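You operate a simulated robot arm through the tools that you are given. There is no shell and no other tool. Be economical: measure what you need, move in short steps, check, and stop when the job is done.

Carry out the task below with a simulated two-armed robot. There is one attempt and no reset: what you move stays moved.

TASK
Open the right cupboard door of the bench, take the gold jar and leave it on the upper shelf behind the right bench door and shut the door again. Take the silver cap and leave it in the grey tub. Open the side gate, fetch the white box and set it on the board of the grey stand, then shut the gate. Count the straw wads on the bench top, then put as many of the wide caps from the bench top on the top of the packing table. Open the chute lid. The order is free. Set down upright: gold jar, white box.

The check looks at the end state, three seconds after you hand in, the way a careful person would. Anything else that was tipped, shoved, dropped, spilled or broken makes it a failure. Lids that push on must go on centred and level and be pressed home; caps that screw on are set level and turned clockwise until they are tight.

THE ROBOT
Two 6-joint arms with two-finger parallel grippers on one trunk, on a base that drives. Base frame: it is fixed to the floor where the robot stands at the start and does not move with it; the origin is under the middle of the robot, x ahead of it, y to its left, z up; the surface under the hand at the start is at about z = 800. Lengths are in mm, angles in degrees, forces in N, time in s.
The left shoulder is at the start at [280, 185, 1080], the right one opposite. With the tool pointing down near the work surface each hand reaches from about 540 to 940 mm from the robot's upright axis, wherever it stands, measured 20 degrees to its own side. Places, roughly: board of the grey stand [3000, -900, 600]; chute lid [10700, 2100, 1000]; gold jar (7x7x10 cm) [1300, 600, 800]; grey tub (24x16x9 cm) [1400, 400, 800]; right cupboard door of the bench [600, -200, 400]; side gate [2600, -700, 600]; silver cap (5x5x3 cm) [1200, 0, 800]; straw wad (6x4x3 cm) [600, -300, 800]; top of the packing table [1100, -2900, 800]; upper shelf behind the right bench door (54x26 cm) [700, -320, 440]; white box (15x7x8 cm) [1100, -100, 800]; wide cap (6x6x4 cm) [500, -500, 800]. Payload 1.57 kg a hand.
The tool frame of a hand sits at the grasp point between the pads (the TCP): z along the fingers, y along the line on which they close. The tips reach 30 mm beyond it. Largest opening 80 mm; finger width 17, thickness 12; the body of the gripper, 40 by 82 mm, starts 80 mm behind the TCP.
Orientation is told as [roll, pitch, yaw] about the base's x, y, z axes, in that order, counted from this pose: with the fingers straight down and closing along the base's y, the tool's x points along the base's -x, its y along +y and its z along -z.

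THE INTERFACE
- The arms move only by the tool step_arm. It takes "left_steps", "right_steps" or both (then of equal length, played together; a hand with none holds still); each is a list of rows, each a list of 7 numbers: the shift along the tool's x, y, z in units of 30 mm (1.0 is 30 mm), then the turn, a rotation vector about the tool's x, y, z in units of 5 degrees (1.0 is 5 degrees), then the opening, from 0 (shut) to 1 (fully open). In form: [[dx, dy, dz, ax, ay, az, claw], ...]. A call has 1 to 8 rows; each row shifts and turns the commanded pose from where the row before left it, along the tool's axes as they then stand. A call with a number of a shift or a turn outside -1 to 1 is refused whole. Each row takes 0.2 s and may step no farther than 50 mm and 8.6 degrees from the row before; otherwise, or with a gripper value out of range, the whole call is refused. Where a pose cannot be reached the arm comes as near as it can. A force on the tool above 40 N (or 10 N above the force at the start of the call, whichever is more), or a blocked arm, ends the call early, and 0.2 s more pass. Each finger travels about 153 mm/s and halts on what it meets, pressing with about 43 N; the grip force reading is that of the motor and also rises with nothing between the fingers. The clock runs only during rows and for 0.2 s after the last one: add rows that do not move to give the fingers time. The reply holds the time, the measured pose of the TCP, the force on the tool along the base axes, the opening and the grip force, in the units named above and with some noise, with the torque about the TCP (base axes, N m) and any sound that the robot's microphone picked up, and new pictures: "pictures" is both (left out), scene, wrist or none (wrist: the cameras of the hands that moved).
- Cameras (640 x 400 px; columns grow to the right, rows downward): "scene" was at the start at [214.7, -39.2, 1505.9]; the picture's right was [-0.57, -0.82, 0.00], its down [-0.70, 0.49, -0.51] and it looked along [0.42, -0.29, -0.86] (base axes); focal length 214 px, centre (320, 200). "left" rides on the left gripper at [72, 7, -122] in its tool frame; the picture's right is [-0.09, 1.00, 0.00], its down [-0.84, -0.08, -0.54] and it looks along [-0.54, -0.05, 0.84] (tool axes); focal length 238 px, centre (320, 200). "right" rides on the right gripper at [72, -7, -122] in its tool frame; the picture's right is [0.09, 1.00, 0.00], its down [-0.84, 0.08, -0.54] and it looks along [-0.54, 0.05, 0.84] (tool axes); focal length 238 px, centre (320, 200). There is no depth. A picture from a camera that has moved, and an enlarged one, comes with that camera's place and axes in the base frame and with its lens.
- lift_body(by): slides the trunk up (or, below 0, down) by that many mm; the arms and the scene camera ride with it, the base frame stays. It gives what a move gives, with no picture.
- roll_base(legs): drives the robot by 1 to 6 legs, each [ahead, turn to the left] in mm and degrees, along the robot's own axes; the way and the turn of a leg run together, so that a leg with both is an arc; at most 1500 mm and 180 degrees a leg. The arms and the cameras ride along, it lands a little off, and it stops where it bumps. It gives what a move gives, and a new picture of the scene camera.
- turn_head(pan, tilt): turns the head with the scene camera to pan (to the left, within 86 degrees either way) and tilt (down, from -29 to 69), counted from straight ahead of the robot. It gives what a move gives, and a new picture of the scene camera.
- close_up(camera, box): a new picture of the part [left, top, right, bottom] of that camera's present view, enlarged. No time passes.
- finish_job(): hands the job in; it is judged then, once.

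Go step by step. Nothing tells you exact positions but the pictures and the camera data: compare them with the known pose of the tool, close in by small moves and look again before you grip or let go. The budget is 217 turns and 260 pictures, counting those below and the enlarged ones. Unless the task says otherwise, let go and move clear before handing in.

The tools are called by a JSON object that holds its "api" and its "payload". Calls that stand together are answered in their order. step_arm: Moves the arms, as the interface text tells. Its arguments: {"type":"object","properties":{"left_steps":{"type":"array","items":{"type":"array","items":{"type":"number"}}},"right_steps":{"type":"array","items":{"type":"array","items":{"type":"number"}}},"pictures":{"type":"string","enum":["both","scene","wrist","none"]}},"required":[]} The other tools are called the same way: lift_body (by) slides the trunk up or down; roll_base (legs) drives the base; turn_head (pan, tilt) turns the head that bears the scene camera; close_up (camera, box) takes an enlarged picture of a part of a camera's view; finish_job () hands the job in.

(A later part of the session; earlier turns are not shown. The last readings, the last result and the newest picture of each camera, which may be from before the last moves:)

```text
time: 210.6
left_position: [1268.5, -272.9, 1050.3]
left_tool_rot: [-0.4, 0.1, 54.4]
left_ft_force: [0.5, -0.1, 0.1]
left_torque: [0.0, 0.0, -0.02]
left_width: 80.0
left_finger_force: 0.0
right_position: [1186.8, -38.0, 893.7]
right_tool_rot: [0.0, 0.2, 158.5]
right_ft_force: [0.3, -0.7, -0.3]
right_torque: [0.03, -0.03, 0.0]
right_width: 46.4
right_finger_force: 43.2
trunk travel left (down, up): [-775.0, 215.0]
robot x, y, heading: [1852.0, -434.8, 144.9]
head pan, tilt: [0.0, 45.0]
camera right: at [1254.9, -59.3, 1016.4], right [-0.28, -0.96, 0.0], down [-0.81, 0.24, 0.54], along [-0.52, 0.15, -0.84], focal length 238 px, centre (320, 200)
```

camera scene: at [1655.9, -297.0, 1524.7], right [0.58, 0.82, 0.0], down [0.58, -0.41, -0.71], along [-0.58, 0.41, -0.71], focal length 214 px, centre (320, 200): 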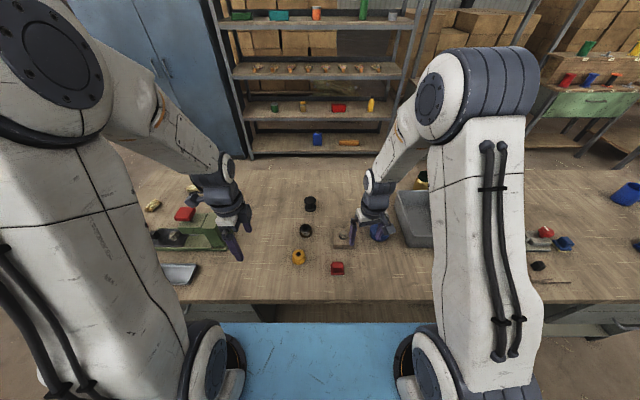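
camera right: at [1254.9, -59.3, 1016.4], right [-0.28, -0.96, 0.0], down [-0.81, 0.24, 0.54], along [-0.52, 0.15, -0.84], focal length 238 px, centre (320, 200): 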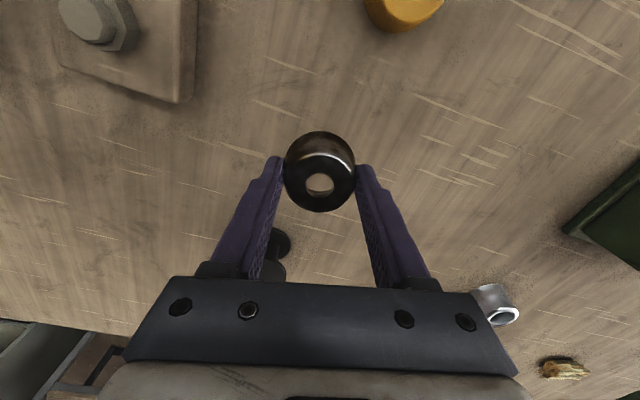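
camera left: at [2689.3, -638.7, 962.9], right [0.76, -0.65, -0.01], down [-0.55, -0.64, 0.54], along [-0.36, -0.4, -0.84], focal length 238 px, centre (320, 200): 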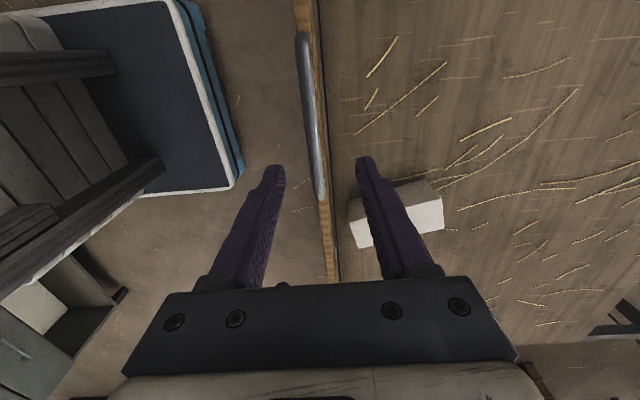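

Held. I lift it and carry it right toward the tub.

{"api": "step_arm", "payload": {"right_steps": [[0, 0, -0.9, 0, 0, 0, 0], [0, 0, -0.9, 0, 0, 0, 0], [0.24, -0.97, -0.9, 0, 0, 0, 0], [0.24, -0.97, 0, 0, 0, 0, 0], [0.24, -0.97, 0, 0, 0, 0, 0], [0.24, -0.97, 0, 0, 0, 0, 0], [0.24, -0.97, 0, 0, 0, 0, 0], [0.24, -0.97, 0, 0, 0, 0, 0]], "pictures": "none"}}

{"api": "step_arm", "payload": {"right_steps": [[0.24, -0.97, 0, 0, 0, 0, 0], [0.24, -0.97, 0, 0, 0, 0, 0], [0.24, -0.97, 0, 0, 0, 0, 0], [0.24, -0.97, 0, 0, 0, 0, 0], [0.24, -0.97, 0, 0, 0, 0, 0], [0.24, -0.97, 0, 0, 0, 0, 0], [0.24, -0.97, 0, 0, 0, 0, 0]], "pictures": "both"}}

```text
time: 212.3
left_position: [1267.2, -273.4, 1049.6]
left_tool_rot: [-0.4, 0.0, 54.4]
left_ft_force: [0.1, -0.3, 0.2]
left_torque: [0.0, 0.0, 0.0]
left_width: 80.0
left_finger_force: 0.2
right_position: [1294.4, 108.6, 978.5]
right_tool_rot: [0.0, 0.3, 158.3]
right_ft_force: [-0.7, -0.2, 0.3]
right_torque: [0.02, 0.0, -0.02]
right_width: 46.3
right_finger_force: 43.0
trunk travel left (down, up): [-775.0, 215.0]
robot x, y, heading: [1856.3, -436.1, 144.6]
head pan, tilt: [0.0, 45.0]
```

```text
time: 213.9
left_position: [1267.8, -273.0, 1050.2]
left_tool_rot: [-0.4, 0.2, 54.3]
left_ft_force: [0.4, -0.7, -0.2]
left_torque: [0.01, 0.0, -0.01]
left_width: 80.0
left_finger_force: 0.1
right_position: [1414.6, 279.0, 972.8]
right_tool_rot: [0.0, 0.3, 158.5]
right_ft_force: [0.3, -0.1, -0.1]
right_torque: [0.0, 0.0, -0.02]
right_width: 46.6
right_finger_force: 43.2
trunk travel left (down, up): [-775.0, 215.0]
robot x, y, heading: [1854.2, -439.6, 144.9]
head pan, tilt: [0.0, 45.0]
camera scene: at [1655.4, -296.6, 1524.6], right [0.58, 0.82, 0.0], down [0.58, -0.41, -0.71], along [-0.58, 0.41, -0.71], focal length 214 px, centre (320, 200)
camera right: at [1482.6, 257.5, 1096.8], right [-0.28, -0.96, 0.0], down [-0.81, 0.24, 0.54], along [-0.52, 0.15, -0.84], focal length 238 px, centre (320, 200)
```

scene: 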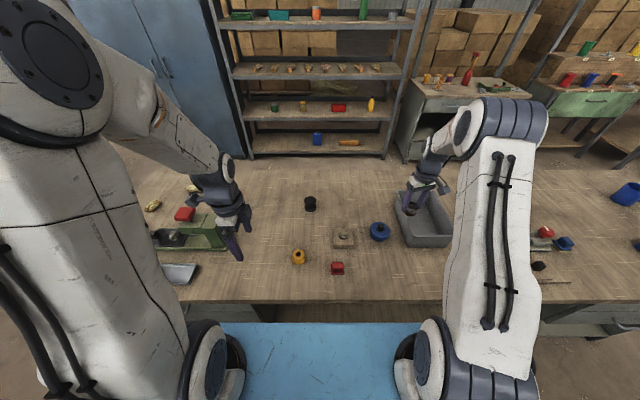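
right: 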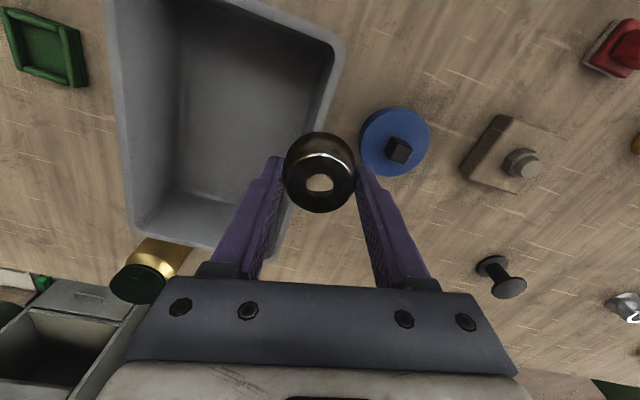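

{"api": "step_arm", "payload": {"right_steps": [[0.15, -0.77, 0, 0, 0, 0, 0], [0.15, -0.77, 0, 0, 0, 0, 0], [0.15, -0.77, 0, 0, 0, 0, 0], [0.15, -0.77, 0, 0, 0, 0, 0], [0.15, -0.77, 0, 0, 0, 0, 0]], "pictures": "wrist"}}

```text
time: 215.2
left_position: [1267.0, -273.1, 1048.9]
left_tool_rot: [-0.3, 0.1, 54.4]
left_ft_force: [-0.3, 0.4, 0.0]
left_torque: [0.0, 0.02, -0.02]
left_width: 79.9
left_finger_force: 0.1
right_position: [1476.7, 376.5, 974.4]
right_tool_rot: [0.1, 0.3, 158.4]
right_ft_force: [-0.5, 0.4, -0.9]
right_torque: [-0.04, 0.01, -0.05]
right_width: 46.3
right_finger_force: 42.8
trunk travel left (down, up): [-775.0, 215.0]
robot x, y, heading: [1852.6, -437.1, 144.8]
head pan, tilt: [0.0, 45.0]
camera right: at [1544.3, 356.4, 1097.2], right [-0.28, -0.96, 0.0], down [-0.81, 0.24, 0.54], along [-0.52, 0.15, -0.84], focal length 238 px, centre (320, 200)
```

right: 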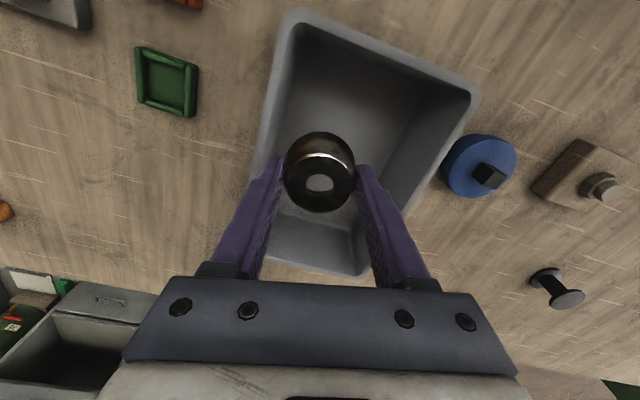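

The cap is above the tub; I centre it across the tub's width and lower it inside.

{"api": "step_arm", "payload": {"right_steps": [[-0.2, 0.92, 0, 0, 0, 0, 0], [0, 0, 0.9, 0, 0, 0, 0], [0, 0, 0.9, 0, 0, 0, 0], [0, 0, 0.9, 0, 0, 0, 0], [0, 0, 0.9, 0, 0, 0, 0], [0, 0, 0.3, 0, 0, 0, 0]], "pictures": "wrist"}}

```text
time: 216.6
left_position: [1268.0, -272.0, 1050.4]
left_tool_rot: [-0.4, 0.1, 54.5]
left_ft_force: [-0.3, -0.2, 0.5]
left_torque: [-0.05, 0.02, -0.02]
left_width: 80.0
left_finger_force: 0.0
right_position: [1463.3, 356.3, 860.0]
right_tool_rot: [-0.1, 0.3, 158.4]
right_ft_force: [0.1, -0.2, -0.7]
right_torque: [0.0, -0.02, 0.01]
right_width: 46.3
right_finger_force: 42.9
trunk travel left (down, up): [-775.0, 215.0]
robot x, y, heading: [1854.2, -436.1, 144.7]
head pan, tilt: [0.0, 45.0]
camera right: at [1530.4, 333.5, 981.8], right [-0.28, -0.96, 0.0], down [-0.81, 0.24, 0.54], along [-0.52, 0.15, -0.84], focal length 238 px, centre (320, 200)
```

right: 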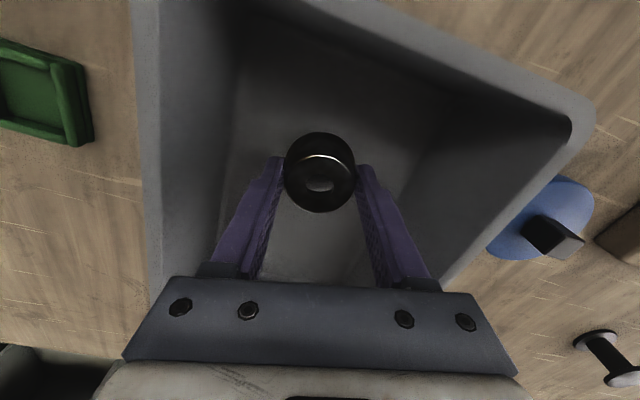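

{"api": "step_arm", "payload": {"right_steps": [[0, 0, 0.2, 0, 0, 0, 0], [0, 0, 0.13, 0, 0, 0, 0], [0, 0, 0, 0, 0, 0, 0.7], [0, 0, 0, 0, 0, 0, 0.75], [0, 0, -0.7, 0, 0, 0, 0.75], [0, 0, -1, 0, 0, 0, 0.75], [0, 0, -1, 0, 0, 0, 0.75], [0, 0, -1, 0, 0, 0, 0.75]], "pictures": "wrist"}}

```text
time: 218.3
left_position: [1268.1, -272.9, 1050.5]
left_tool_rot: [-0.4, 0.2, 54.5]
left_ft_force: [0.2, -0.1, 0.7]
left_torque: [-0.01, -0.02, 0.01]
left_width: 80.0
left_finger_force: 0.1
right_position: [1460.2, 352.1, 960.7]
right_tool_rot: [0.0, 0.2, 158.4]
right_ft_force: [-0.6, 0.2, -0.6]
right_torque: [0.02, -0.01, -0.02]
right_width: 60.0
right_finger_force: 0.1
trunk travel left (down, up): [-775.0, 215.0]
robot x, y, heading: [1853.0, -436.1, 144.9]
head pan, tilt: [0.0, 45.0]
camera right: at [1529.0, 330.8, 1083.3], right [-0.28, -0.96, 0.0], down [-0.81, 0.24, 0.54], along [-0.52, 0.15, -0.84], focal length 238 px, centre (320, 200)
```

right: 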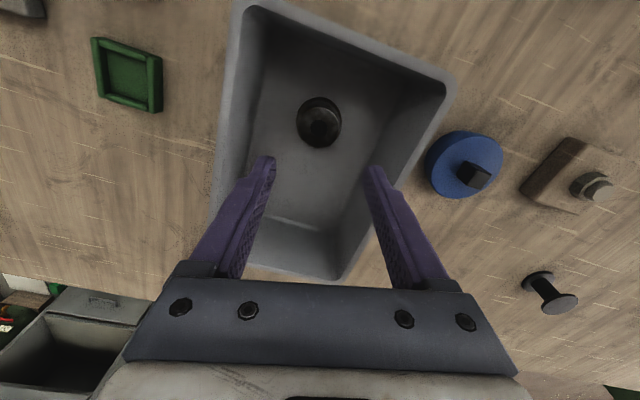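

The silver cap is in the tub. I tuck the right hand in and drive around the bench's right end to its front side for the jar and cupboard.

{"api": "step_arm", "payload": {"right_steps": [[0.25, 0.94, -0.5, 0, 0, 0, 0.75], [0.25, 0.94, -0.5, 0, 0, 0, 0.75], [0.25, 0.94, 0, 0, 0, 0, 0.75], [0.25, 0.94, 0, 0, 0, 0, 0.75], [0.25, 0.94, 0, 0, 0, 0, 0.75], [0.25, 0.94, 0, 0, 0, 0, 0.75], [0.25, 0.94, 0, 0, 0, 0, 0.75], [0.25, 0.94, 0, 0, 0, 0, 0.75]], "pictures": "none"}}

{"api": "step_arm", "payload": {"right_steps": [[0.25, 0.94, 0, 0, 0, 0, 0.75], [0.25, 0.94, 0, 0, 0, 0, 0.75], [0.25, 0.94, 0, 0, 0, 0, 0.75]], "pictures": "none"}}

{"api": "roll_base", "payload": {"legs": [[-110, 0], [0, 90], [800, 0], [800, 0], [0, -90]]}}

```text
time: 220.2
left_position: [1267.4, -271.9, 1049.7]
left_tool_rot: [-0.5, 0.0, 54.4]
left_ft_force: [0.5, 1.5, 0.2]
left_torque: [0.0, 0.03, 0.0]
left_width: 79.9
left_finger_force: 0.1
right_position: [1434.9, 122.3, 988.8]
right_tool_rot: [0.0, 0.3, 158.2]
right_ft_force: [-0.5, 1.0, -1.0]
right_torque: [-0.01, 0.04, -0.06]
right_width: 60.2
right_finger_force: 0.0
trunk travel left (down, up): [-775.0, 215.0]
robot x, y, heading: [1855.2, -433.6, 144.6]
head pan, tilt: [0.0, 45.0]
```

```text
time: 220.9
left_position: [1267.9, -272.9, 1050.7]
left_tool_rot: [-0.4, 0.1, 54.4]
left_ft_force: [-0.1, 0.4, 0.0]
left_torque: [0.01, 0.01, -0.01]
left_width: 80.0
left_finger_force: 0.0
right_position: [1424.4, 34.5, 988.9]
right_tool_rot: [0.0, 0.3, 158.3]
right_ft_force: [-0.2, -1.4, 0.5]
right_torque: [0.02, 0.01, 0.01]
right_width: 60.0
right_finger_force: 0.1
trunk travel left (down, up): [-775.0, 215.0]
robot x, y, heading: [1851.5, -436.4, 144.7]
head pan, tilt: [0.0, 45.0]
```

```text
time: 237.6
left_position: [471.0, -1635.7, 1048.7]
left_tool_rot: [-0.5, 0.1, 53.8]
left_ft_force: [-0.9, -0.2, 0.2]
left_torque: [0.01, -0.03, -0.02]
left_width: 80.1
left_finger_force: 0.0
right_position: [631.9, -1329.8, 989.7]
right_tool_rot: [0.1, 0.3, 157.6]
right_ft_force: [0.7, 0.0, 0.2]
right_torque: [0.0, -0.04, -0.02]
right_width: 60.0
right_finger_force: 0.1
trunk travel left (down, up): [-775.0, 215.0]
robot x, y, heading: [1055.4, -1806.4, 144.0]
head pan, tilt: [0.0, 45.0]
camera scene: at [858.2, -1663.7, 1524.6], right [0.59, 0.81, 0.0], down [0.57, -0.42, -0.71], along [-0.57, 0.42, -0.71], focal length 214 px, centre (320, 200)
```

scene: 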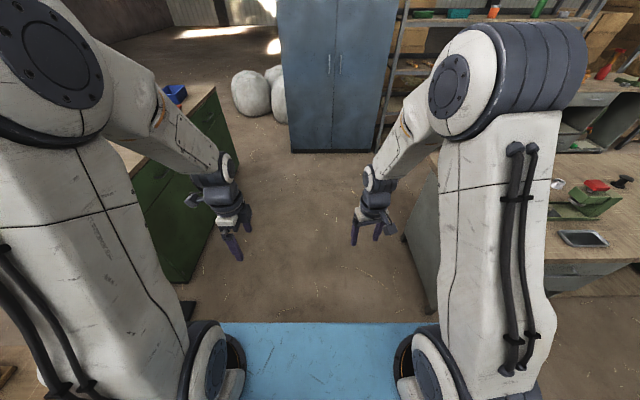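

{"api": "roll_base", "payload": {"legs": [[1400, 0.8], [250, 0], [0, -45], [380, 0], [0, -45]]}}

```text
time: 251.9
left_position: [-264.7, 93.5, 1048.9]
left_tool_rot: [-0.4, 0.1, -30.7]
left_ft_force: [-0.4, 0.7, -0.7]
left_torque: [-0.02, 0.01, 0.02]
left_width: 79.9
left_finger_force: 0.0
right_position: [55.9, -34.7, 990.0]
right_tool_rot: [0.0, 0.3, 73.3]
right_ft_force: [0.4, -0.2, -0.1]
right_torque: [0.0, 0.01, -0.01]
right_width: 59.9
right_finger_force: 0.0
trunk travel left (down, up): [-775.0, 215.0]
robot x, y, heading: [-377.4, -502.9, 59.4]
head pan, tilt: [0.0, 45.0]
camera scene: at [-254.8, -294.6, 1524.6], right [0.86, -0.51, 0.0], down [-0.36, -0.61, -0.71], along [0.36, 0.61, -0.71], focal length 214 px, centre (320, 200)
```

scene: 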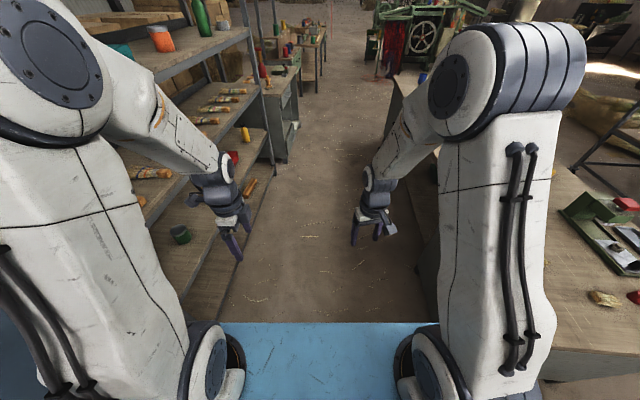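

{"api": "roll_base", "payload": {"legs": [[0, -4.6], [760, 0], [0, -90]]}}

{"api": "turn_head", "payload": {"pan": 0, "tilt": 69}}

```text
time: 260.3
left_position: [660.5, -12.3, 1050.8]
left_tool_rot: [-0.3, 0.1, -123.6]
left_ft_force: [-0.6, -0.7, 0.5]
left_torque: [0.01, -0.01, 0.01]
left_width: 79.9
left_finger_force: 0.0
right_position: [513.0, -325.8, 988.6]
right_tool_rot: [0.0, 0.3, -19.8]
right_ft_force: [0.4, 0.2, 0.7]
right_torque: [0.0, -0.04, -0.03]
right_width: 60.1
right_finger_force: 0.0
trunk travel left (down, up): [-775.0, 215.0]
robot x, y, heading: [71.6, 129.8, -33.5]
head pan, tilt: [0.0, 45.0]
camera scene: at [271.2, -3.0, 1524.6], right [-0.55, -0.83, 0.0], down [-0.59, 0.39, -0.71], along [0.59, -0.39, -0.71], focal length 214 px, centre (320, 200)
```

scene: 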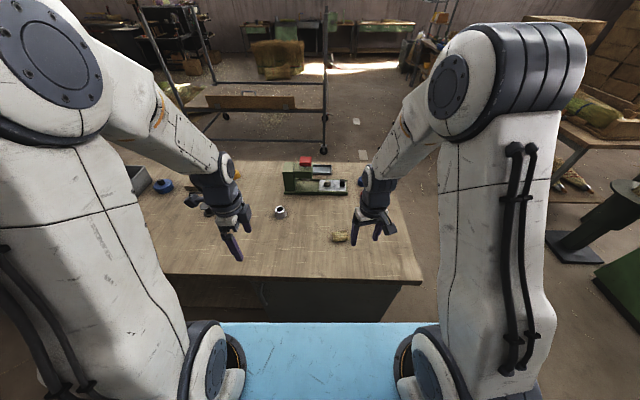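

```text
time: 261.2
left_position: [660.8, -13.1, 1050.7]
left_tool_rot: [-0.4, 0.1, -123.7]
left_ft_force: [0.5, 0.5, -0.6]
left_torque: [0.02, -0.01, -0.01]
left_width: 79.8
left_finger_force: 0.1
right_position: [513.3, -325.5, 990.1]
right_tool_rot: [0.1, 0.4, -19.7]
right_ft_force: [0.0, -0.3, 0.3]
right_torque: [-0.02, -0.02, 0.01]
right_width: 60.3
right_finger_force: 0.0
trunk travel left (down, up): [-775.0, 215.0]
robot x, y, heading: [68.9, 132.3, -33.2]
head pan, tilt: [0.0, 68.8]
camera scene: at [250.0, 10.8, 1495.8], right [-0.55, -0.83, 0.0], down [-0.78, 0.51, -0.36], along [0.3, -0.2, -0.93], focal length 214 px, centre (320, 200)
```

scene: 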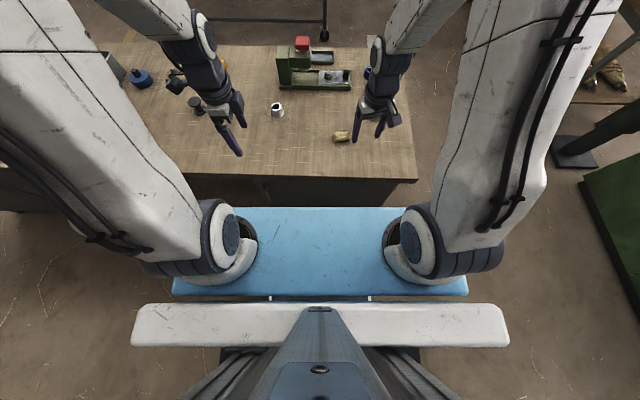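

I back off a little and lower the trunk to look at the cupboard doors.

{"api": "roll_base", "payload": {"legs": [[-200, -1.5]]}}

{"api": "lift_body", "payload": {"by": -400}}

{"api": "turn_head", "payload": {"pan": 0, "tilt": 45}}

```text
time: 262.8
left_position: [495.1, 84.1, 1049.7]
left_tool_rot: [-0.5, 0.0, -124.9]
left_ft_force: [-0.2, -0.4, 0.1]
left_torque: [0.03, 0.03, -0.01]
left_width: 80.2
left_finger_force: 0.1
right_position: [340.6, -224.0, 989.1]
right_tool_rot: [0.0, 0.4, -20.9]
right_ft_force: [0.6, 0.5, 0.3]
right_torque: [0.0, -0.01, 0.02]
right_width: 59.9
right_finger_force: 0.2
trunk travel left (down, up): [-775.0, 215.0]
robot x, y, heading: [-93.3, 241.1, -34.6]
head pan, tilt: [0.0, 68.8]
camera scene: at [84.2, 117.3, 1495.7], right [-0.57, -0.82, 0.0], down [-0.77, 0.53, -0.36], along [0.3, -0.21, -0.93], focal length 214 px, centre (320, 200)
```

scene: 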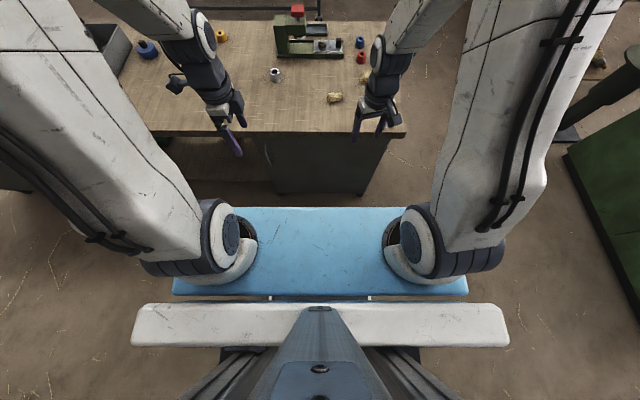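

```text
time: 266.6
left_position: [494.0, 84.5, 649.2]
left_tool_rot: [-0.4, 0.1, -124.9]
left_ft_force: [0.4, -0.8, 0.3]
left_torque: [0.0, 0.01, -0.03]
left_width: 80.1
left_finger_force: 0.1
right_position: [340.4, -224.7, 589.8]
right_tool_rot: [0.0, 0.3, -20.9]
right_ft_force: [0.4, -0.4, 0.9]
right_torque: [0.02, 0.0, -0.02]
right_width: 60.2
right_finger_force: 0.0
trunk travel left (down, up): [-375.0, 615.0]
robot x, y, heading: [-91.8, 240.1, -34.9]
head pan, tilt: [0.0, 68.8]
```

```text
time: 267.5
left_position: [493.6, 85.9, 649.5]
left_tool_rot: [-0.5, 0.1, -124.9]
left_ft_force: [0.1, 0.4, -0.1]
left_torque: [-0.02, 0.02, -0.03]
left_width: 80.1
left_finger_force: 0.1
right_position: [339.8, -224.8, 589.6]
right_tool_rot: [0.0, 0.3, -20.8]
right_ft_force: [0.4, -0.2, -0.3]
right_torque: [0.01, -0.01, -0.05]
right_width: 60.0
right_finger_force: 0.1
trunk travel left (down, up): [-375.0, 615.0]
robot x, y, heading: [-92.1, 239.4, -34.9]
head pan, tilt: [0.0, 45.0]
camera scene: at [104.7, 103.1, 1124.6], right [-0.57, -0.82, 0.0], down [-0.58, 0.4, -0.71], along [0.58, -0.4, -0.71], focal length 214 px, centre (320, 200)
```

scene: 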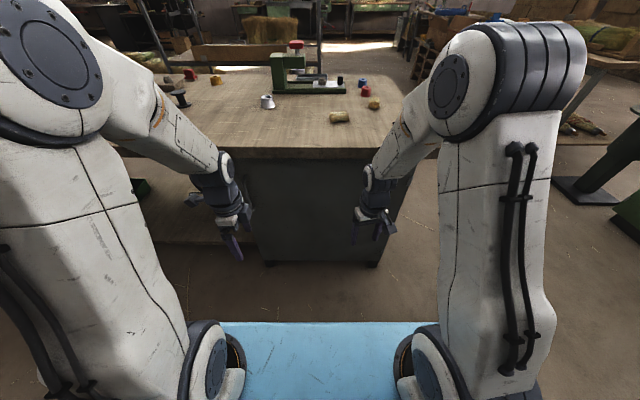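

{"api": "close_up", "payload": {"camera": "scene", "box": [130, 120, 450, 290]}}

{"api": "close_up", "payload": {"camera": "right", "box": [0, 0, 640, 400]}}

```text
2.00 times, centred on (290, 205) of scene
camera zoom: at [104.7, 103.1, 1124.6], right [-0.57, -0.82, 0.0], down [-0.58, 0.4, -0.71], along [0.58, -0.4, -0.71], focal length 429 px, centre (380, 190)
```

zoom: 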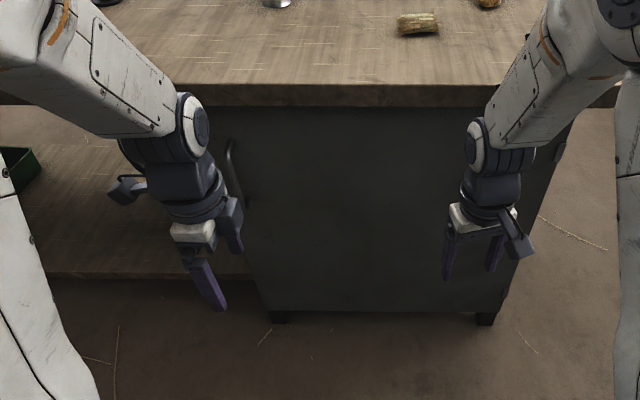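

```text
1.00 times, centred on (320, 200) of right (not enlarged: the box is as wide or as high as the picture)
camera zoom: at [270.7, -206.3, 711.7], right [0.27, 0.96, 0.0], down [0.81, -0.23, 0.54], along [0.52, -0.14, -0.84], focal length 238 px, centre (320, 200)
```

zoom: 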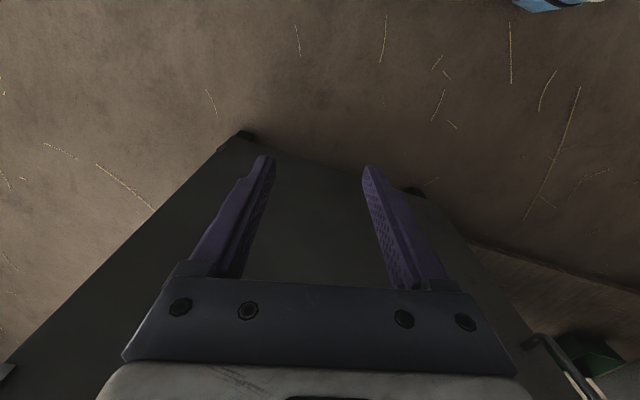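

The right door has its upright handle at its left edge (about l=385 in bench coordinates), hinged on the right. I'll stand to the left of it: raise the trunk, shift left along the bench, then come back to working height.

{"api": "lift_body", "payload": {"by": 400}}

{"api": "roll_base", "payload": {"legs": [[180, 0], [0, 90], [450, 0], [0, -90], [-200, 0]]}}

{"api": "step_arm", "payload": {"right_steps": [[0, 0, 0, 0, 0, 1, 1], [0, 0, 0, 0, 0, 1, 1], [0, 0, 0, 0, 0, 0.75, 1], [0, 0, 0, 0, -1, 0, 1], [0, 0, 0, 0, -1, 0, 1], [0, 0, 0, 0, -1, 0, 1], [0, 0, 0, 0, -1, 0, 1], [0, 0, 0, 0, -1, 0, 1]], "pictures": "none"}}

{"api": "step_arm", "payload": {"right_steps": [[0, 0, 0, 0, -1, 0, 1], [0, 0, 0, 0, -1, 0, 1], [0, 0, 0, 0, -1, 0, 1], [0, 0, 0, 0, -1, 0, 1]], "pictures": "scene"}}

```text
time: 271.3
left_position: [493.8, 84.7, 1050.8]
left_tool_rot: [-0.4, 0.1, -124.9]
left_ft_force: [-0.1, 0.1, -0.1]
left_torque: [0.01, 0.03, 0.02]
left_width: 79.9
left_finger_force: 0.1
right_position: [340.0, -226.2, 989.4]
right_tool_rot: [0.0, 0.4, -20.9]
right_ft_force: [-0.5, -0.1, -0.1]
right_torque: [0.01, -0.02, 0.01]
right_width: 59.8
right_finger_force: 0.1
trunk travel left (down, up): [-775.0, 215.0]
robot x, y, heading: [-95.7, 243.5, -34.8]
head pan, tilt: [0.0, 45.0]
```

```text
time: 284.1
left_position: [714.2, 495.9, 1049.3]
left_tool_rot: [-0.3, 0.1, -122.2]
left_ft_force: [0.6, 0.0, 0.8]
left_torque: [-0.01, 0.05, 0.03]
left_width: 80.1
left_finger_force: 0.1
right_position: [574.6, 179.1, 988.3]
right_tool_rot: [0.0, 0.3, -18.2]
right_ft_force: [0.2, 0.1, 0.7]
right_torque: [0.0, 0.04, 0.03]
right_width: 60.0
right_finger_force: 0.0
trunk travel left (down, up): [-775.0, 215.0]
robot x, y, heading: [115.8, 624.9, -32.0]
head pan, tilt: [0.0, 45.0]
camera scene: at [323.5, 496.1, 1524.6], right [-0.53, -0.85, 0.0], down [-0.6, 0.37, -0.71], along [0.6, -0.37, -0.71], focal length 214 px, centre (320, 200)
```

scene: 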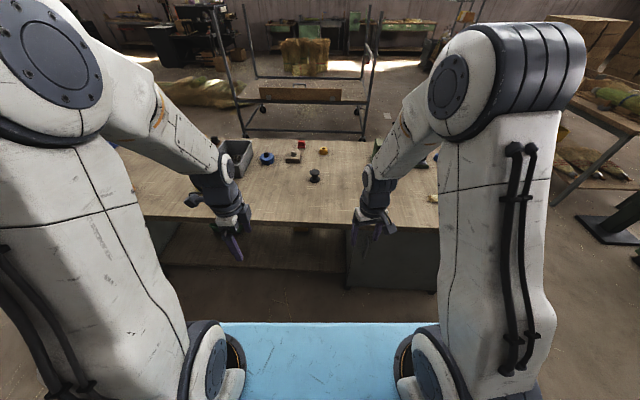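

```text
time: 285.9
left_position: [713.0, 496.5, 1050.0]
left_tool_rot: [-0.5, 0.1, -122.2]
left_ft_force: [-0.9, -0.2, -0.2]
left_torque: [0.01, 0.01, -0.02]
left_width: 80.0
left_finger_force: 0.1
right_position: [568.5, 174.0, 989.0]
right_tool_rot: [-2.3, -17.4, -32.0]
right_ft_force: [-0.5, 0.9, 1.2]
right_torque: [-0.01, 0.0, 0.01]
right_width: 80.1
right_finger_force: 0.0
right hand out of reach, approached as far as the arm can: row 7, 8
trunk travel left (down, up): [-775.0, 215.0]
robot x, y, heading: [120.2, 621.3, -31.8]
head pan, tilt: [0.0, 45.0]
```

```text
time: 286.9
left_position: [713.0, 495.9, 1050.0]
left_tool_rot: [-0.4, 0.2, -122.2]
left_ft_force: [0.2, -0.1, -0.3]
left_torque: [-0.01, 0.03, 0.0]
left_width: 79.9
left_finger_force: 0.1
right_position: [594.0, 161.3, 988.4]
right_tool_rot: [-4.0, -34.3, -30.8]
right_ft_force: [0.2, -1.5, -0.2]
right_torque: [0.03, 0.05, -0.03]
right_width: 79.8
right_finger_force: 0.1
right hand out of reach, approached as far as the arm can: row 1, 3, 4
trunk travel left (down, up): [-775.0, 215.0]
robot x, y, heading: [122.3, 626.6, -32.1]
head pan, tilt: [0.0, 45.0]
camera scene: at [323.1, 496.4, 1524.6], right [-0.53, -0.85, 0.0], down [-0.6, 0.37, -0.71], along [0.6, -0.37, -0.71], focal length 214 px, centre (320, 200)
```

scene: 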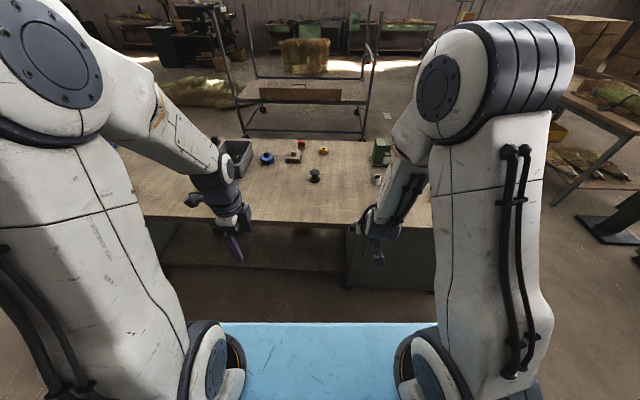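

The wrist came too close to the body while tilting; I extend the hand forward.

{"api": "step_arm", "payload": {"right_steps": [[-0.7, 0, 0.7, 0, 0, 0, 1], [-0.7, 0, 0.7, 0, 0, 0, 1], [-0.7, 0, 0.7, 0, 0, 0, 1], [-0.7, 0, 0.7, 0, 0, 0, 1], [-0.7, 0, 0.7, 0, 0, 0, 1]], "pictures": "none"}}

{"api": "roll_base", "payload": {"legs": [[0, -3]]}}

```text
time: 288.1
left_position: [712.4, 497.4, 1049.6]
left_tool_rot: [-0.4, 0.1, -122.1]
left_ft_force: [-0.3, -1.1, 1.0]
left_torque: [0.01, -0.04, -0.01]
left_width: 80.1
left_finger_force: 0.0
right_position: [715.5, 80.4, 962.1]
right_tool_rot: [-3.9, -34.3, -30.7]
right_ft_force: [-0.1, 0.8, 0.1]
right_torque: [0.01, -0.01, 0.03]
right_width: 80.3
right_finger_force: 0.1
trunk travel left (down, up): [-775.0, 215.0]
robot x, y, heading: [117.6, 629.5, -31.8]
head pan, tilt: [0.0, 45.0]
```

```text
time: 288.9
left_position: [705.4, 466.7, 1049.9]
left_tool_rot: [-0.4, 0.0, -125.2]
left_ft_force: [-0.1, 0.3, -0.3]
left_torque: [0.02, -0.02, 0.02]
left_width: 79.9
left_finger_force: 0.1
right_position: [687.7, 47.5, 961.5]
right_tool_rot: [-3.8, -34.3, -33.8]
right_ft_force: [0.2, -0.5, 0.0]
right_torque: [0.0, 0.03, 0.01]
right_width: 80.0
right_finger_force: 0.0
trunk travel left (down, up): [-775.0, 215.0]
robot x, y, heading: [119.4, 629.0, -35.0]
head pan, tilt: [0.0, 45.0]
camera scene: at [316.2, 485.9, 1524.6], right [-0.57, -0.82, 0.0], down [-0.58, 0.41, -0.71], along [0.58, -0.41, -0.71], focal length 214 px, centre (320, 200)
```

scene: 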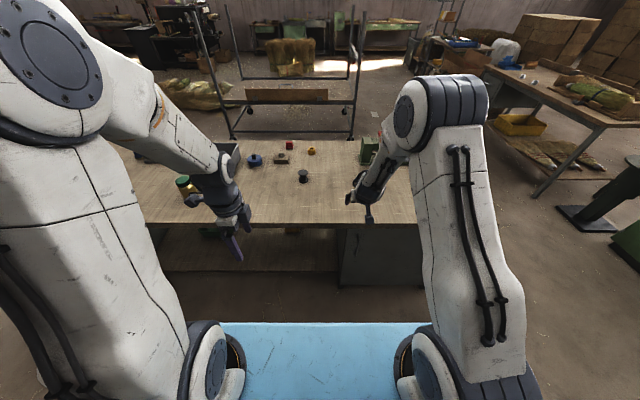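

{"api": "step_arm", "payload": {"right_steps": [[0, 0, 0, -0.78, 0, 0, 1], [0, 0, 0, 0, -1, 0, 1], [0, 0, 0, 0, -1, 0, 1], [0, 0, 0, 0, 0, 0.2, 1]], "pictures": "wrist"}}

```text
time: 289.9
left_position: [704.5, 465.8, 1049.5]
left_tool_rot: [-0.4, 0.1, -125.3]
left_ft_force: [-0.8, -0.4, 0.2]
left_torque: [-0.03, -0.01, 0.02]
left_width: 80.2
left_finger_force: 0.0
right_position: [703.6, 75.6, 965.2]
right_tool_rot: [-1.2, -44.2, -33.1]
right_ft_force: [0.2, 0.4, 0.3]
right_torque: [-0.01, -0.04, 0.02]
right_width: 80.1
right_finger_force: 0.1
right hand out of reach, approached as far as the arm can: row 2, 3
trunk travel left (down, up): [-775.0, 215.0]
robot x, y, heading: [117.4, 623.6, -35.0]
head pan, tilt: [0.0, 45.0]
camera right: at [585.8, 146.3, 1001.9], right [0.5, 0.86, -0.08], down [0.24, -0.05, 0.97], along [0.83, -0.5, -0.23], focal length 238 px, centre (320, 200)
```

right: 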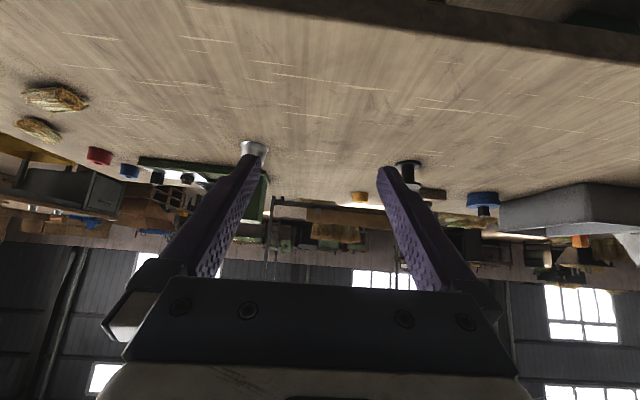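

I back 50 mm, lower the trunk and then look at the door handle with the wrist camera.

{"api": "roll_base", "payload": {"legs": [[-50, 0]]}}

{"api": "lift_body", "payload": {"by": -330}}

{"api": "close_up", "payload": {"camera": "right", "box": [0, 0, 640, 400]}}

{"api": "close_up", "payload": {"camera": "scene", "box": [240, 100, 480, 260]}}

```text
time: 290.9
left_position: [663.0, 494.8, 1049.5]
left_tool_rot: [-0.4, 0.1, -125.3]
left_ft_force: [0.5, 0.0, -0.1]
left_torque: [0.04, 0.03, -0.02]
left_width: 79.8
left_finger_force: 0.1
right_position: [661.3, 105.9, 965.5]
right_tool_rot: [-1.2, -44.2, -33.2]
right_ft_force: [-0.1, 0.5, 0.1]
right_torque: [-0.01, -0.03, 0.03]
right_width: 79.9
right_finger_force: 0.0
trunk travel left (down, up): [-775.0, 215.0]
robot x, y, heading: [72.9, 657.3, -35.0]
head pan, tilt: [0.0, 45.0]
camera scene: at [275.1, 514.5, 1524.5], right [-0.57, -0.82, 0.0], down [-0.58, 0.41, -0.71], along [0.58, -0.41, -0.71], focal length 214 px, centre (320, 200)
```

scene: 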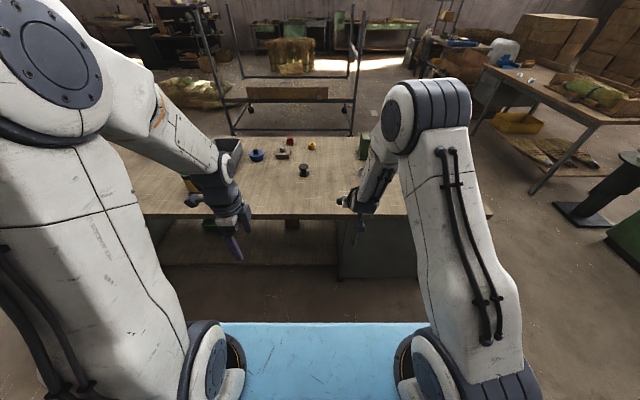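

```text
time: 294.1
left_position: [663.0, 494.9, 720.8]
left_tool_rot: [-0.3, 0.1, -125.3]
left_ft_force: [-0.4, 0.0, 0.5]
left_torque: [0.04, -0.01, -0.01]
left_width: 80.0
left_finger_force: 0.0
right_position: [661.7, 105.7, 635.0]
right_tool_rot: [-1.2, -44.1, -33.1]
right_ft_force: [-0.5, 0.1, 0.2]
right_torque: [0.0, 0.01, -0.01]
right_width: 79.9
right_finger_force: 0.1
trunk travel left (down, up): [-445.0, 545.0]
robot x, y, heading: [75.6, 655.7, -35.1]
head pan, tilt: [0.0, 45.0]
```

```text
1.00 times, centred on (320, 200) of right (not enlarged: the box is as wide or as high as the picture)
camera zoom: at [544.4, 175.4, 672.1], right [0.5, 0.86, -0.08], down [0.24, -0.05, 0.97], along [0.83, -0.5, -0.23], focal length 238 px, centre (320, 200)
```

zoom: 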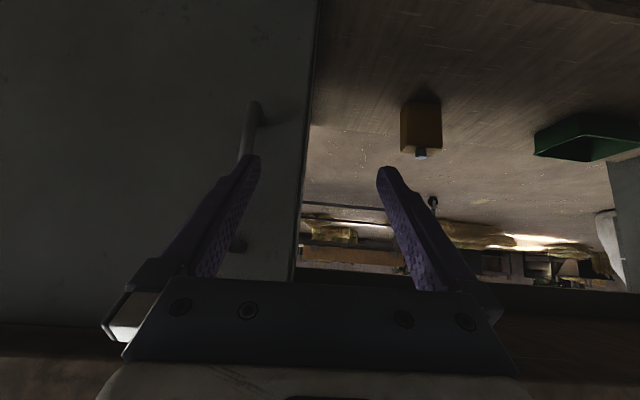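

```text
2.50 times, centred on (360, 180) of scene
camera zoom: at [274.6, 514.9, 1194.7], right [-0.57, -0.82, 0.0], down [-0.58, 0.41, -0.71], along [0.58, -0.41, -0.71], focal length 536 px, centre (220, 250)
```

zoom: 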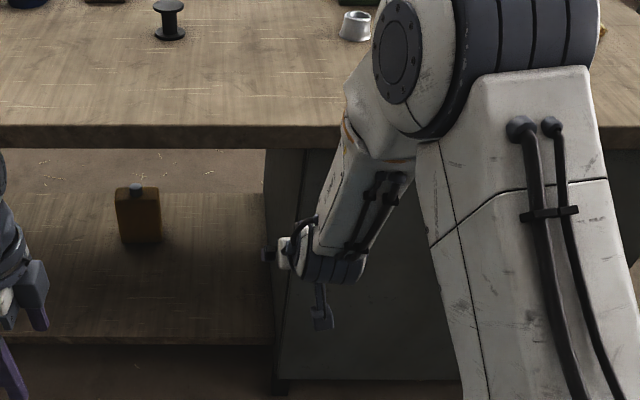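

The handle bar is in view at about l≈403, z 530–670. I shift right in front of it and lower slightly.

{"api": "step_arm", "payload": {"right_steps": [[0, -0.73, 0, 0, 0, 0.13, 1], [0, -0.73, 0, 0, 0, 0.13, 1], [0, -0.73, 0, 0, 0, 0.13, 1], [-0.35, 0, 0.7, 0, 0, 0, 1]], "pictures": "wrist"}}

```text
time: 295.1
left_position: [664.6, 494.7, 718.9]
left_tool_rot: [-0.4, 0.0, -125.3]
left_ft_force: [0.1, 0.5, 0.0]
left_torque: [0.0, 0.01, 0.0]
left_width: 79.9
left_finger_force: 0.2
right_position: [674.4, 80.5, 638.4]
right_tool_rot: [0.4, -44.1, -36.1]
right_ft_force: [0.1, -0.5, 0.3]
right_torque: [0.02, 0.03, -0.03]
right_width: 80.0
right_finger_force: 0.1
right hand out of reach, approached as far as the arm can: row 1, 2, 3, 4
trunk travel left (down, up): [-445.0, 545.0]
robot x, y, heading: [76.5, 652.7, -34.8]
head pan, tilt: [0.0, 45.0]
camera right: at [560.2, 153.5, 676.4], right [0.53, 0.85, -0.06], down [0.22, -0.07, 0.97], along [0.82, -0.53, -0.23], focal length 238 px, centre (320, 200)
```

right: 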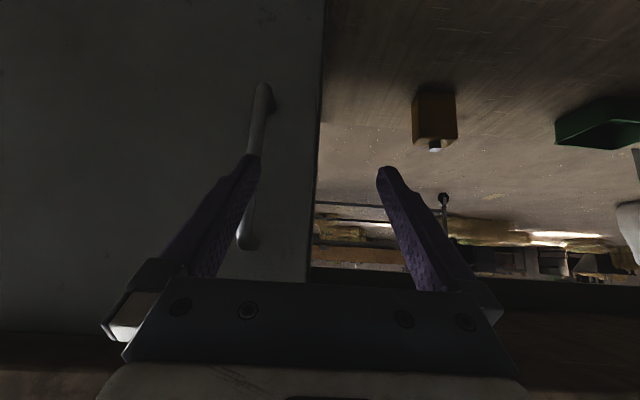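

The wrist is near alignment with the forearm (singular). I reduce the tilt to about 22°, which still clears the bench edge.

{"api": "step_arm", "payload": {"right_steps": [[0, 0, 0, 0, 1, 0, 1], [0, 0, 0, 0, 1, 0, 1], [0, 0, 0, 0, 1, 0, 1], [0, 0, 0, 0, 1, 0, 1], [0, 0, 0, 0, 0.4, 0, 1]], "pictures": "none"}}

{"api": "step_arm", "payload": {"right_steps": [[0, -0.5, 0, 0, 0, 0, 1], [0, -0.5, 0, 0, 0, 0, 1], [0, -0.3, 0.5, 0, 0, 0, 1]], "pictures": "wrist"}}

```text
time: 296.3
left_position: [664.7, 494.7, 719.1]
left_tool_rot: [-0.4, 0.1, -125.2]
left_ft_force: [0.0, 0.1, -0.1]
left_torque: [-0.01, -0.02, 0.02]
left_width: 80.0
left_finger_force: 0.1
right_position: [670.8, 72.4, 637.6]
right_tool_rot: [-1.9, -29.8, -35.7]
right_ft_force: [0.2, -0.2, 0.5]
right_torque: [-0.01, 0.04, 0.02]
right_width: 80.2
right_finger_force: 0.1
right hand out of reach, approached as far as the arm can: row 3, 4
trunk travel left (down, up): [-445.0, 545.0]
robot x, y, heading: [75.7, 652.6, -34.8]
head pan, tilt: [0.0, 45.0]
```

```text
time: 297.1
left_position: [663.3, 494.6, 720.6]
left_tool_rot: [-0.4, 0.1, -125.1]
left_ft_force: [0.2, 0.2, 0.3]
left_torque: [0.0, 0.0, 0.0]
left_width: 80.1
left_finger_force: 0.0
right_position: [654.2, 36.7, 624.4]
right_tool_rot: [-1.7, -28.6, -35.7]
right_ft_force: [-1.3, -0.2, -0.1]
right_torque: [-0.03, 0.01, -0.01]
right_width: 80.2
right_finger_force: 0.1
trunk travel left (down, up): [-445.0, 545.0]
robot x, y, heading: [78.8, 652.3, -35.2]
head pan, tilt: [0.0, 45.0]
camera right: at [552.7, 104.1, 697.5], right [0.53, 0.85, -0.07], down [0.44, -0.2, 0.87], along [0.73, -0.49, -0.48], focal length 238 px, centre (320, 200)
```

right: 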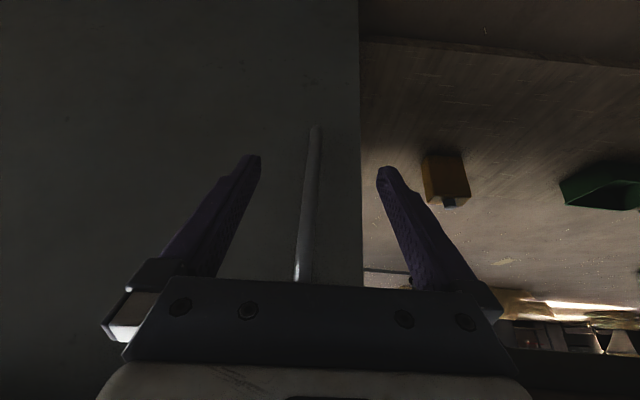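

The bar lies between the fingers. Move in 35 mm and close on it.

{"api": "step_arm", "payload": {"right_steps": [[-0.4, -0.15, 0.49, 0, 0, 0, 1], [-0.4, -0.15, 0.49, 0, 0, 0, 1], [0, 0, 0, 0, 0, 0, 1], [0, 0, 0, 0, 0, 0, 0], [0, 0, 0, 0, 0, 0, 0], [0, 0, 0, 0, 0, 0, 0]], "pictures": "wrist"}}

```text
time: 298.5
left_position: [664.1, 495.4, 720.3]
left_tool_rot: [-0.4, 0.1, -125.3]
left_ft_force: [-0.3, 0.5, 0.5]
left_torque: [0.0, -0.02, -0.02]
left_width: 80.0
left_finger_force: 0.1
right_position: [679.5, 11.3, 611.3]
right_tool_rot: [-1.5, -28.8, -35.4]
right_ft_force: [19.0, 29.8, -1.7]
right_torque: [1.3, -0.77, 0.2]
right_width: 12.9
right_finger_force: 29.7
trunk travel left (down, up): [-445.0, 545.0]
robot x, y, heading: [77.7, 653.8, -34.8]
head pan, tilt: [0.0, 45.0]
camera right: at [577.8, 77.9, 683.8], right [0.52, 0.85, -0.07], down [0.44, -0.2, 0.88], along [0.73, -0.49, -0.48], focal length 238 px, centre (320, 200)
```

right: 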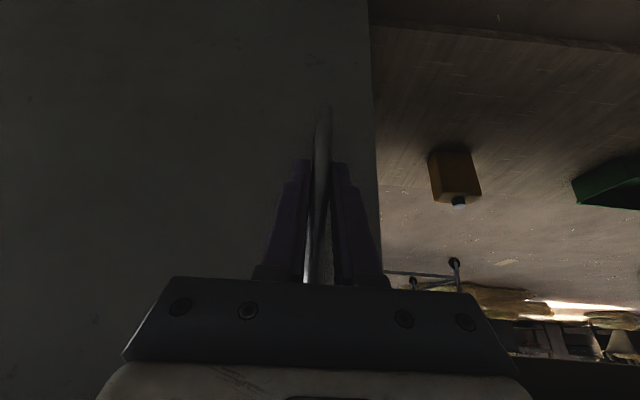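

The handle is gripped. I pull the door open along its arc (radius about 547 mm).

{"api": "step_arm", "payload": {"right_steps": [[0.42, 0.1, -0.23, 0, 0, 0, 0], [0.836, -0.05, -0.458, 0, 0, 0, 0], [0.83, -0.1, -0.454, 0, 0, 0, 0], [0.824, -0.15, -0.451, 0, 0, 0, 0]], "pictures": "none"}}

```text
time: 299.5
left_position: [663.9, 494.1, 720.4]
left_tool_rot: [-0.4, 0.1, -125.4]
left_ft_force: [-1.1, -0.6, -0.8]
left_torque: [0.06, 0.02, 0.02]
left_width: 80.0
left_finger_force: 0.0
right_position: [608.1, 48.9, 609.5]
right_tool_rot: [-0.5, -28.5, -39.5]
right_ft_force: [4.3, 6.3, 6.3]
right_torque: [0.95, -0.77, 0.0]
right_width: 12.0
right_finger_force: 29.9
right hand out of reach, approached as far as the arm can: row 2, 3
trunk travel left (down, up): [-445.0, 545.0]
robot x, y, heading: [78.8, 655.7, -35.0]
head pan, tilt: [0.0, 45.0]
```

Near the singular pose again. With the handle clear of the bench edge, I turn the hand upright (tool down) while holding the bar.

{"api": "step_arm", "payload": {"right_steps": [[0, 0, 0, 0, 1, 0, 0], [0, 0, 0, 0, 1, 0, 0], [0, 0, 0, 0, 1, 0, 0], [0, 0, 0, 0, 1, 0, 0], [0, 0, 0, 0, 1, 0, 0], [0, 0, 0, 0, 0.7, 0, 0]], "pictures": "both"}}

```text
time: 300.6
left_position: [664.1, 494.1, 720.1]
left_tool_rot: [-0.5, 0.1, -125.3]
left_ft_force: [0.5, -0.9, -0.5]
left_torque: [0.01, -0.01, 0.0]
left_width: 79.8
left_finger_force: 0.0
right_position: [608.5, 49.0, 610.7]
right_tool_rot: [-3.1, -25.0, -35.8]
right_ft_force: [0.7, 1.2, 1.7]
right_torque: [1.1, -0.73, -0.04]
right_width: 13.7
right_finger_force: 30.0
right hand out of reach, approached as far as the arm can: row 1, 2, 3, 4, 5
trunk travel left (down, up): [-445.0, 545.0]
robot x, y, heading: [78.9, 654.6, -34.6]
head pan, tilt: [0.0, 45.0]
stopped in row 5 (right hand): the force on the tool passed its limit at 43 N (the readings are from after the stop); the commanded pose is now the measured one
camera scene: at [275.0, 515.6, 1194.6], right [-0.57, -0.82, 0.0], down [-0.58, 0.4, -0.71], along [0.58, -0.4, -0.71], focal length 214 px, centre (320, 200)
camera right: at [513.1, 115.5, 690.1], right [0.53, 0.84, -0.09], down [0.49, -0.22, 0.84], along [0.69, -0.49, -0.53], focal length 238 px, centre (320, 200)
```

scene: 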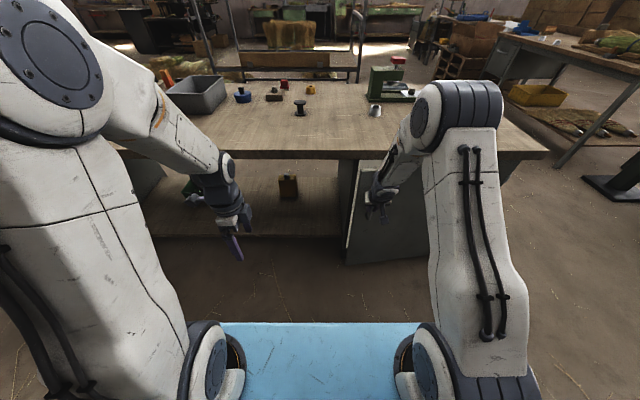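
right: 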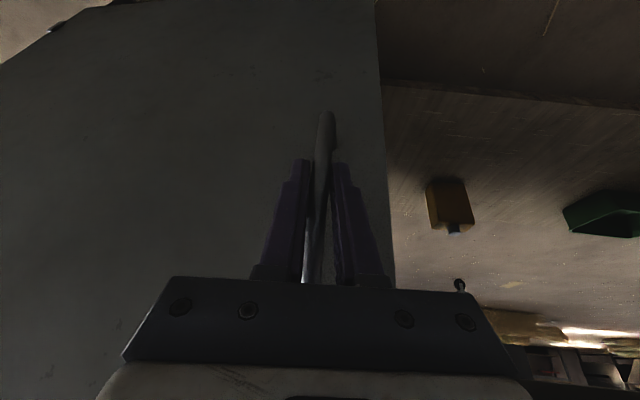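

The door is ajar about 9°. I release the handle, straighten the hand and will push the door open from its inner side with the fingers.

{"api": "step_arm", "payload": {"right_steps": [[0, 0, 0, 0, 0, 0, 1], [0, 0, 0, 0, 0, 0, 1], [0.8, 0.3, -0.4, 0, 0, 0, 1], [0.8, 0.5, -0.4, 0, 0, 0, 1], [0, 0.9, -0.4, 0, 0, 0, 1], [0, 0.9, -0.6, 0, 0.5, 0, 1], [-0.3, 0.9, -0.6, 0, 1, 0, 1], [-0.3, 0.9, -0.6, 0, 1, 0, 1]], "pictures": "none"}}

{"api": "step_arm", "payload": {"right_steps": [[-0.3, 0, -1, 0, 1, 0, 1], [-0.3, 0, -1, 0, 1, 0, 1], [-0.3, 0, -1, 0, 1, 0, 1], [0, 0, -1, 0, 0, 0, 0]], "pictures": "both"}}

```text
time: 302.4
left_position: [664.1, 494.5, 721.5]
left_tool_rot: [-0.4, 0.1, -125.3]
left_ft_force: [0.6, 0.4, 0.5]
left_torque: [0.03, 0.0, 0.03]
left_width: 79.8
left_finger_force: 0.1
right_position: [639.8, 191.4, 673.5]
right_tool_rot: [-3.1, -12.6, -36.2]
right_ft_force: [-0.3, 0.0, -0.5]
right_torque: [0.01, 0.0, -0.02]
right_width: 79.9
right_finger_force: 0.0
trunk travel left (down, up): [-445.0, 545.0]
robot x, y, heading: [79.2, 654.4, -34.7]
head pan, tilt: [0.0, 45.0]
```

```text
time: 303.4
left_position: [663.1, 496.8, 719.4]
left_tool_rot: [-0.4, 0.1, -125.3]
left_ft_force: [-0.6, 0.1, 0.3]
left_torque: [0.04, -0.02, 0.0]
left_width: 80.1
left_finger_force: 0.0
right_position: [656.1, 189.1, 794.4]
right_tool_rot: [-3.0, 2.6, -37.2]
right_ft_force: [0.6, 0.7, 0.5]
right_torque: [-0.01, -0.01, 0.02]
right_width: 0.2
right_finger_force: 21.4
trunk travel left (down, up): [-445.0, 545.0]
robot x, y, heading: [71.0, 652.4, -34.8]
head pan, tilt: [0.0, 45.0]
camera scene: at [275.0, 515.5, 1194.6], right [-0.57, -0.82, 0.0], down [-0.58, 0.4, -0.71], along [0.58, -0.4, -0.71], focal length 214 px, centre (320, 200)
camera right: at [602.6, 227.4, 918.7], right [0.53, 0.85, -0.05], down [0.75, -0.44, 0.5], along [0.4, -0.3, -0.86], focal length 238 px, centre (320, 200)
```

scene: 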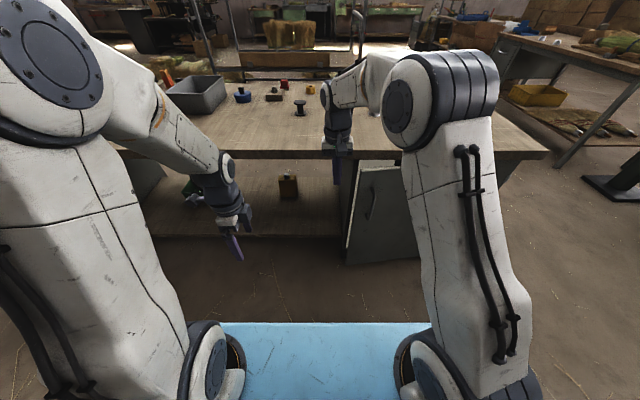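
right: 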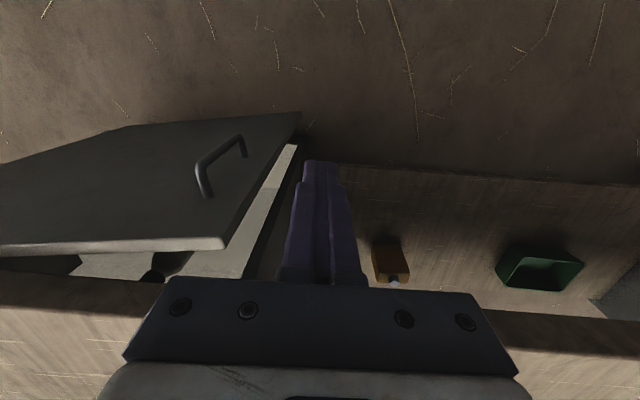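

With the door ajar its handle is now clear of the bench edge, so I can grip the bar with the hand straight down. I go above the handle.

{"api": "step_arm", "payload": {"right_steps": [[-0.33, -0.95, -0.3, -0.6, -0.5, -0.4, 1], [-0.33, -0.95, -0.3, 0, 0, 0, 1], [-0.33, -0.95, 0, 0, 0, 0, 1], [-0.33, -0.95, 0, 0, 0, 0, 1], [-0.33, -0.95, 0, 0, 0, 0, 1]], "pictures": "wrist"}}

```text
time: 304.6
left_position: [664.0, 496.1, 720.7]
left_tool_rot: [-0.4, 0.0, -125.2]
left_ft_force: [0.2, 0.0, -0.1]
left_torque: [-0.02, -0.01, 0.01]
left_width: 80.0
left_finger_force: 0.1
right_position: [614.1, 41.4, 810.3]
right_tool_rot: [-0.1, 0.0, -35.1]
right_ft_force: [-0.2, -0.2, 0.2]
right_torque: [-0.02, 0.03, -0.02]
right_width: 80.1
right_finger_force: 0.0
trunk travel left (down, up): [-445.0, 545.0]
robot x, y, heading: [78.4, 654.4, -35.0]
head pan, tilt: [0.0, 45.0]
camera right: at [551.9, 77.3, 932.2], right [0.5, 0.87, 0.0], down [0.73, -0.42, 0.54], along [0.47, -0.27, -0.84], focal length 238 px, centre (320, 200)
```

right: 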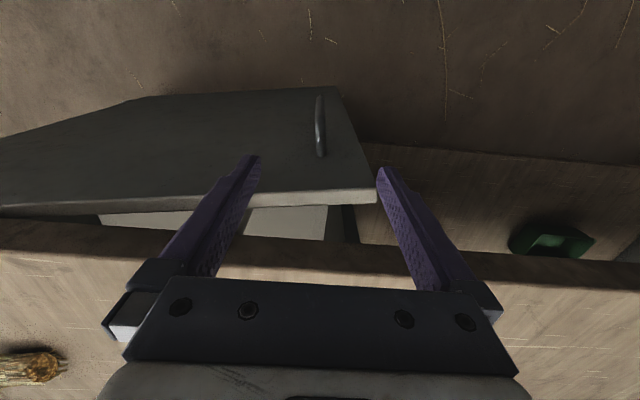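

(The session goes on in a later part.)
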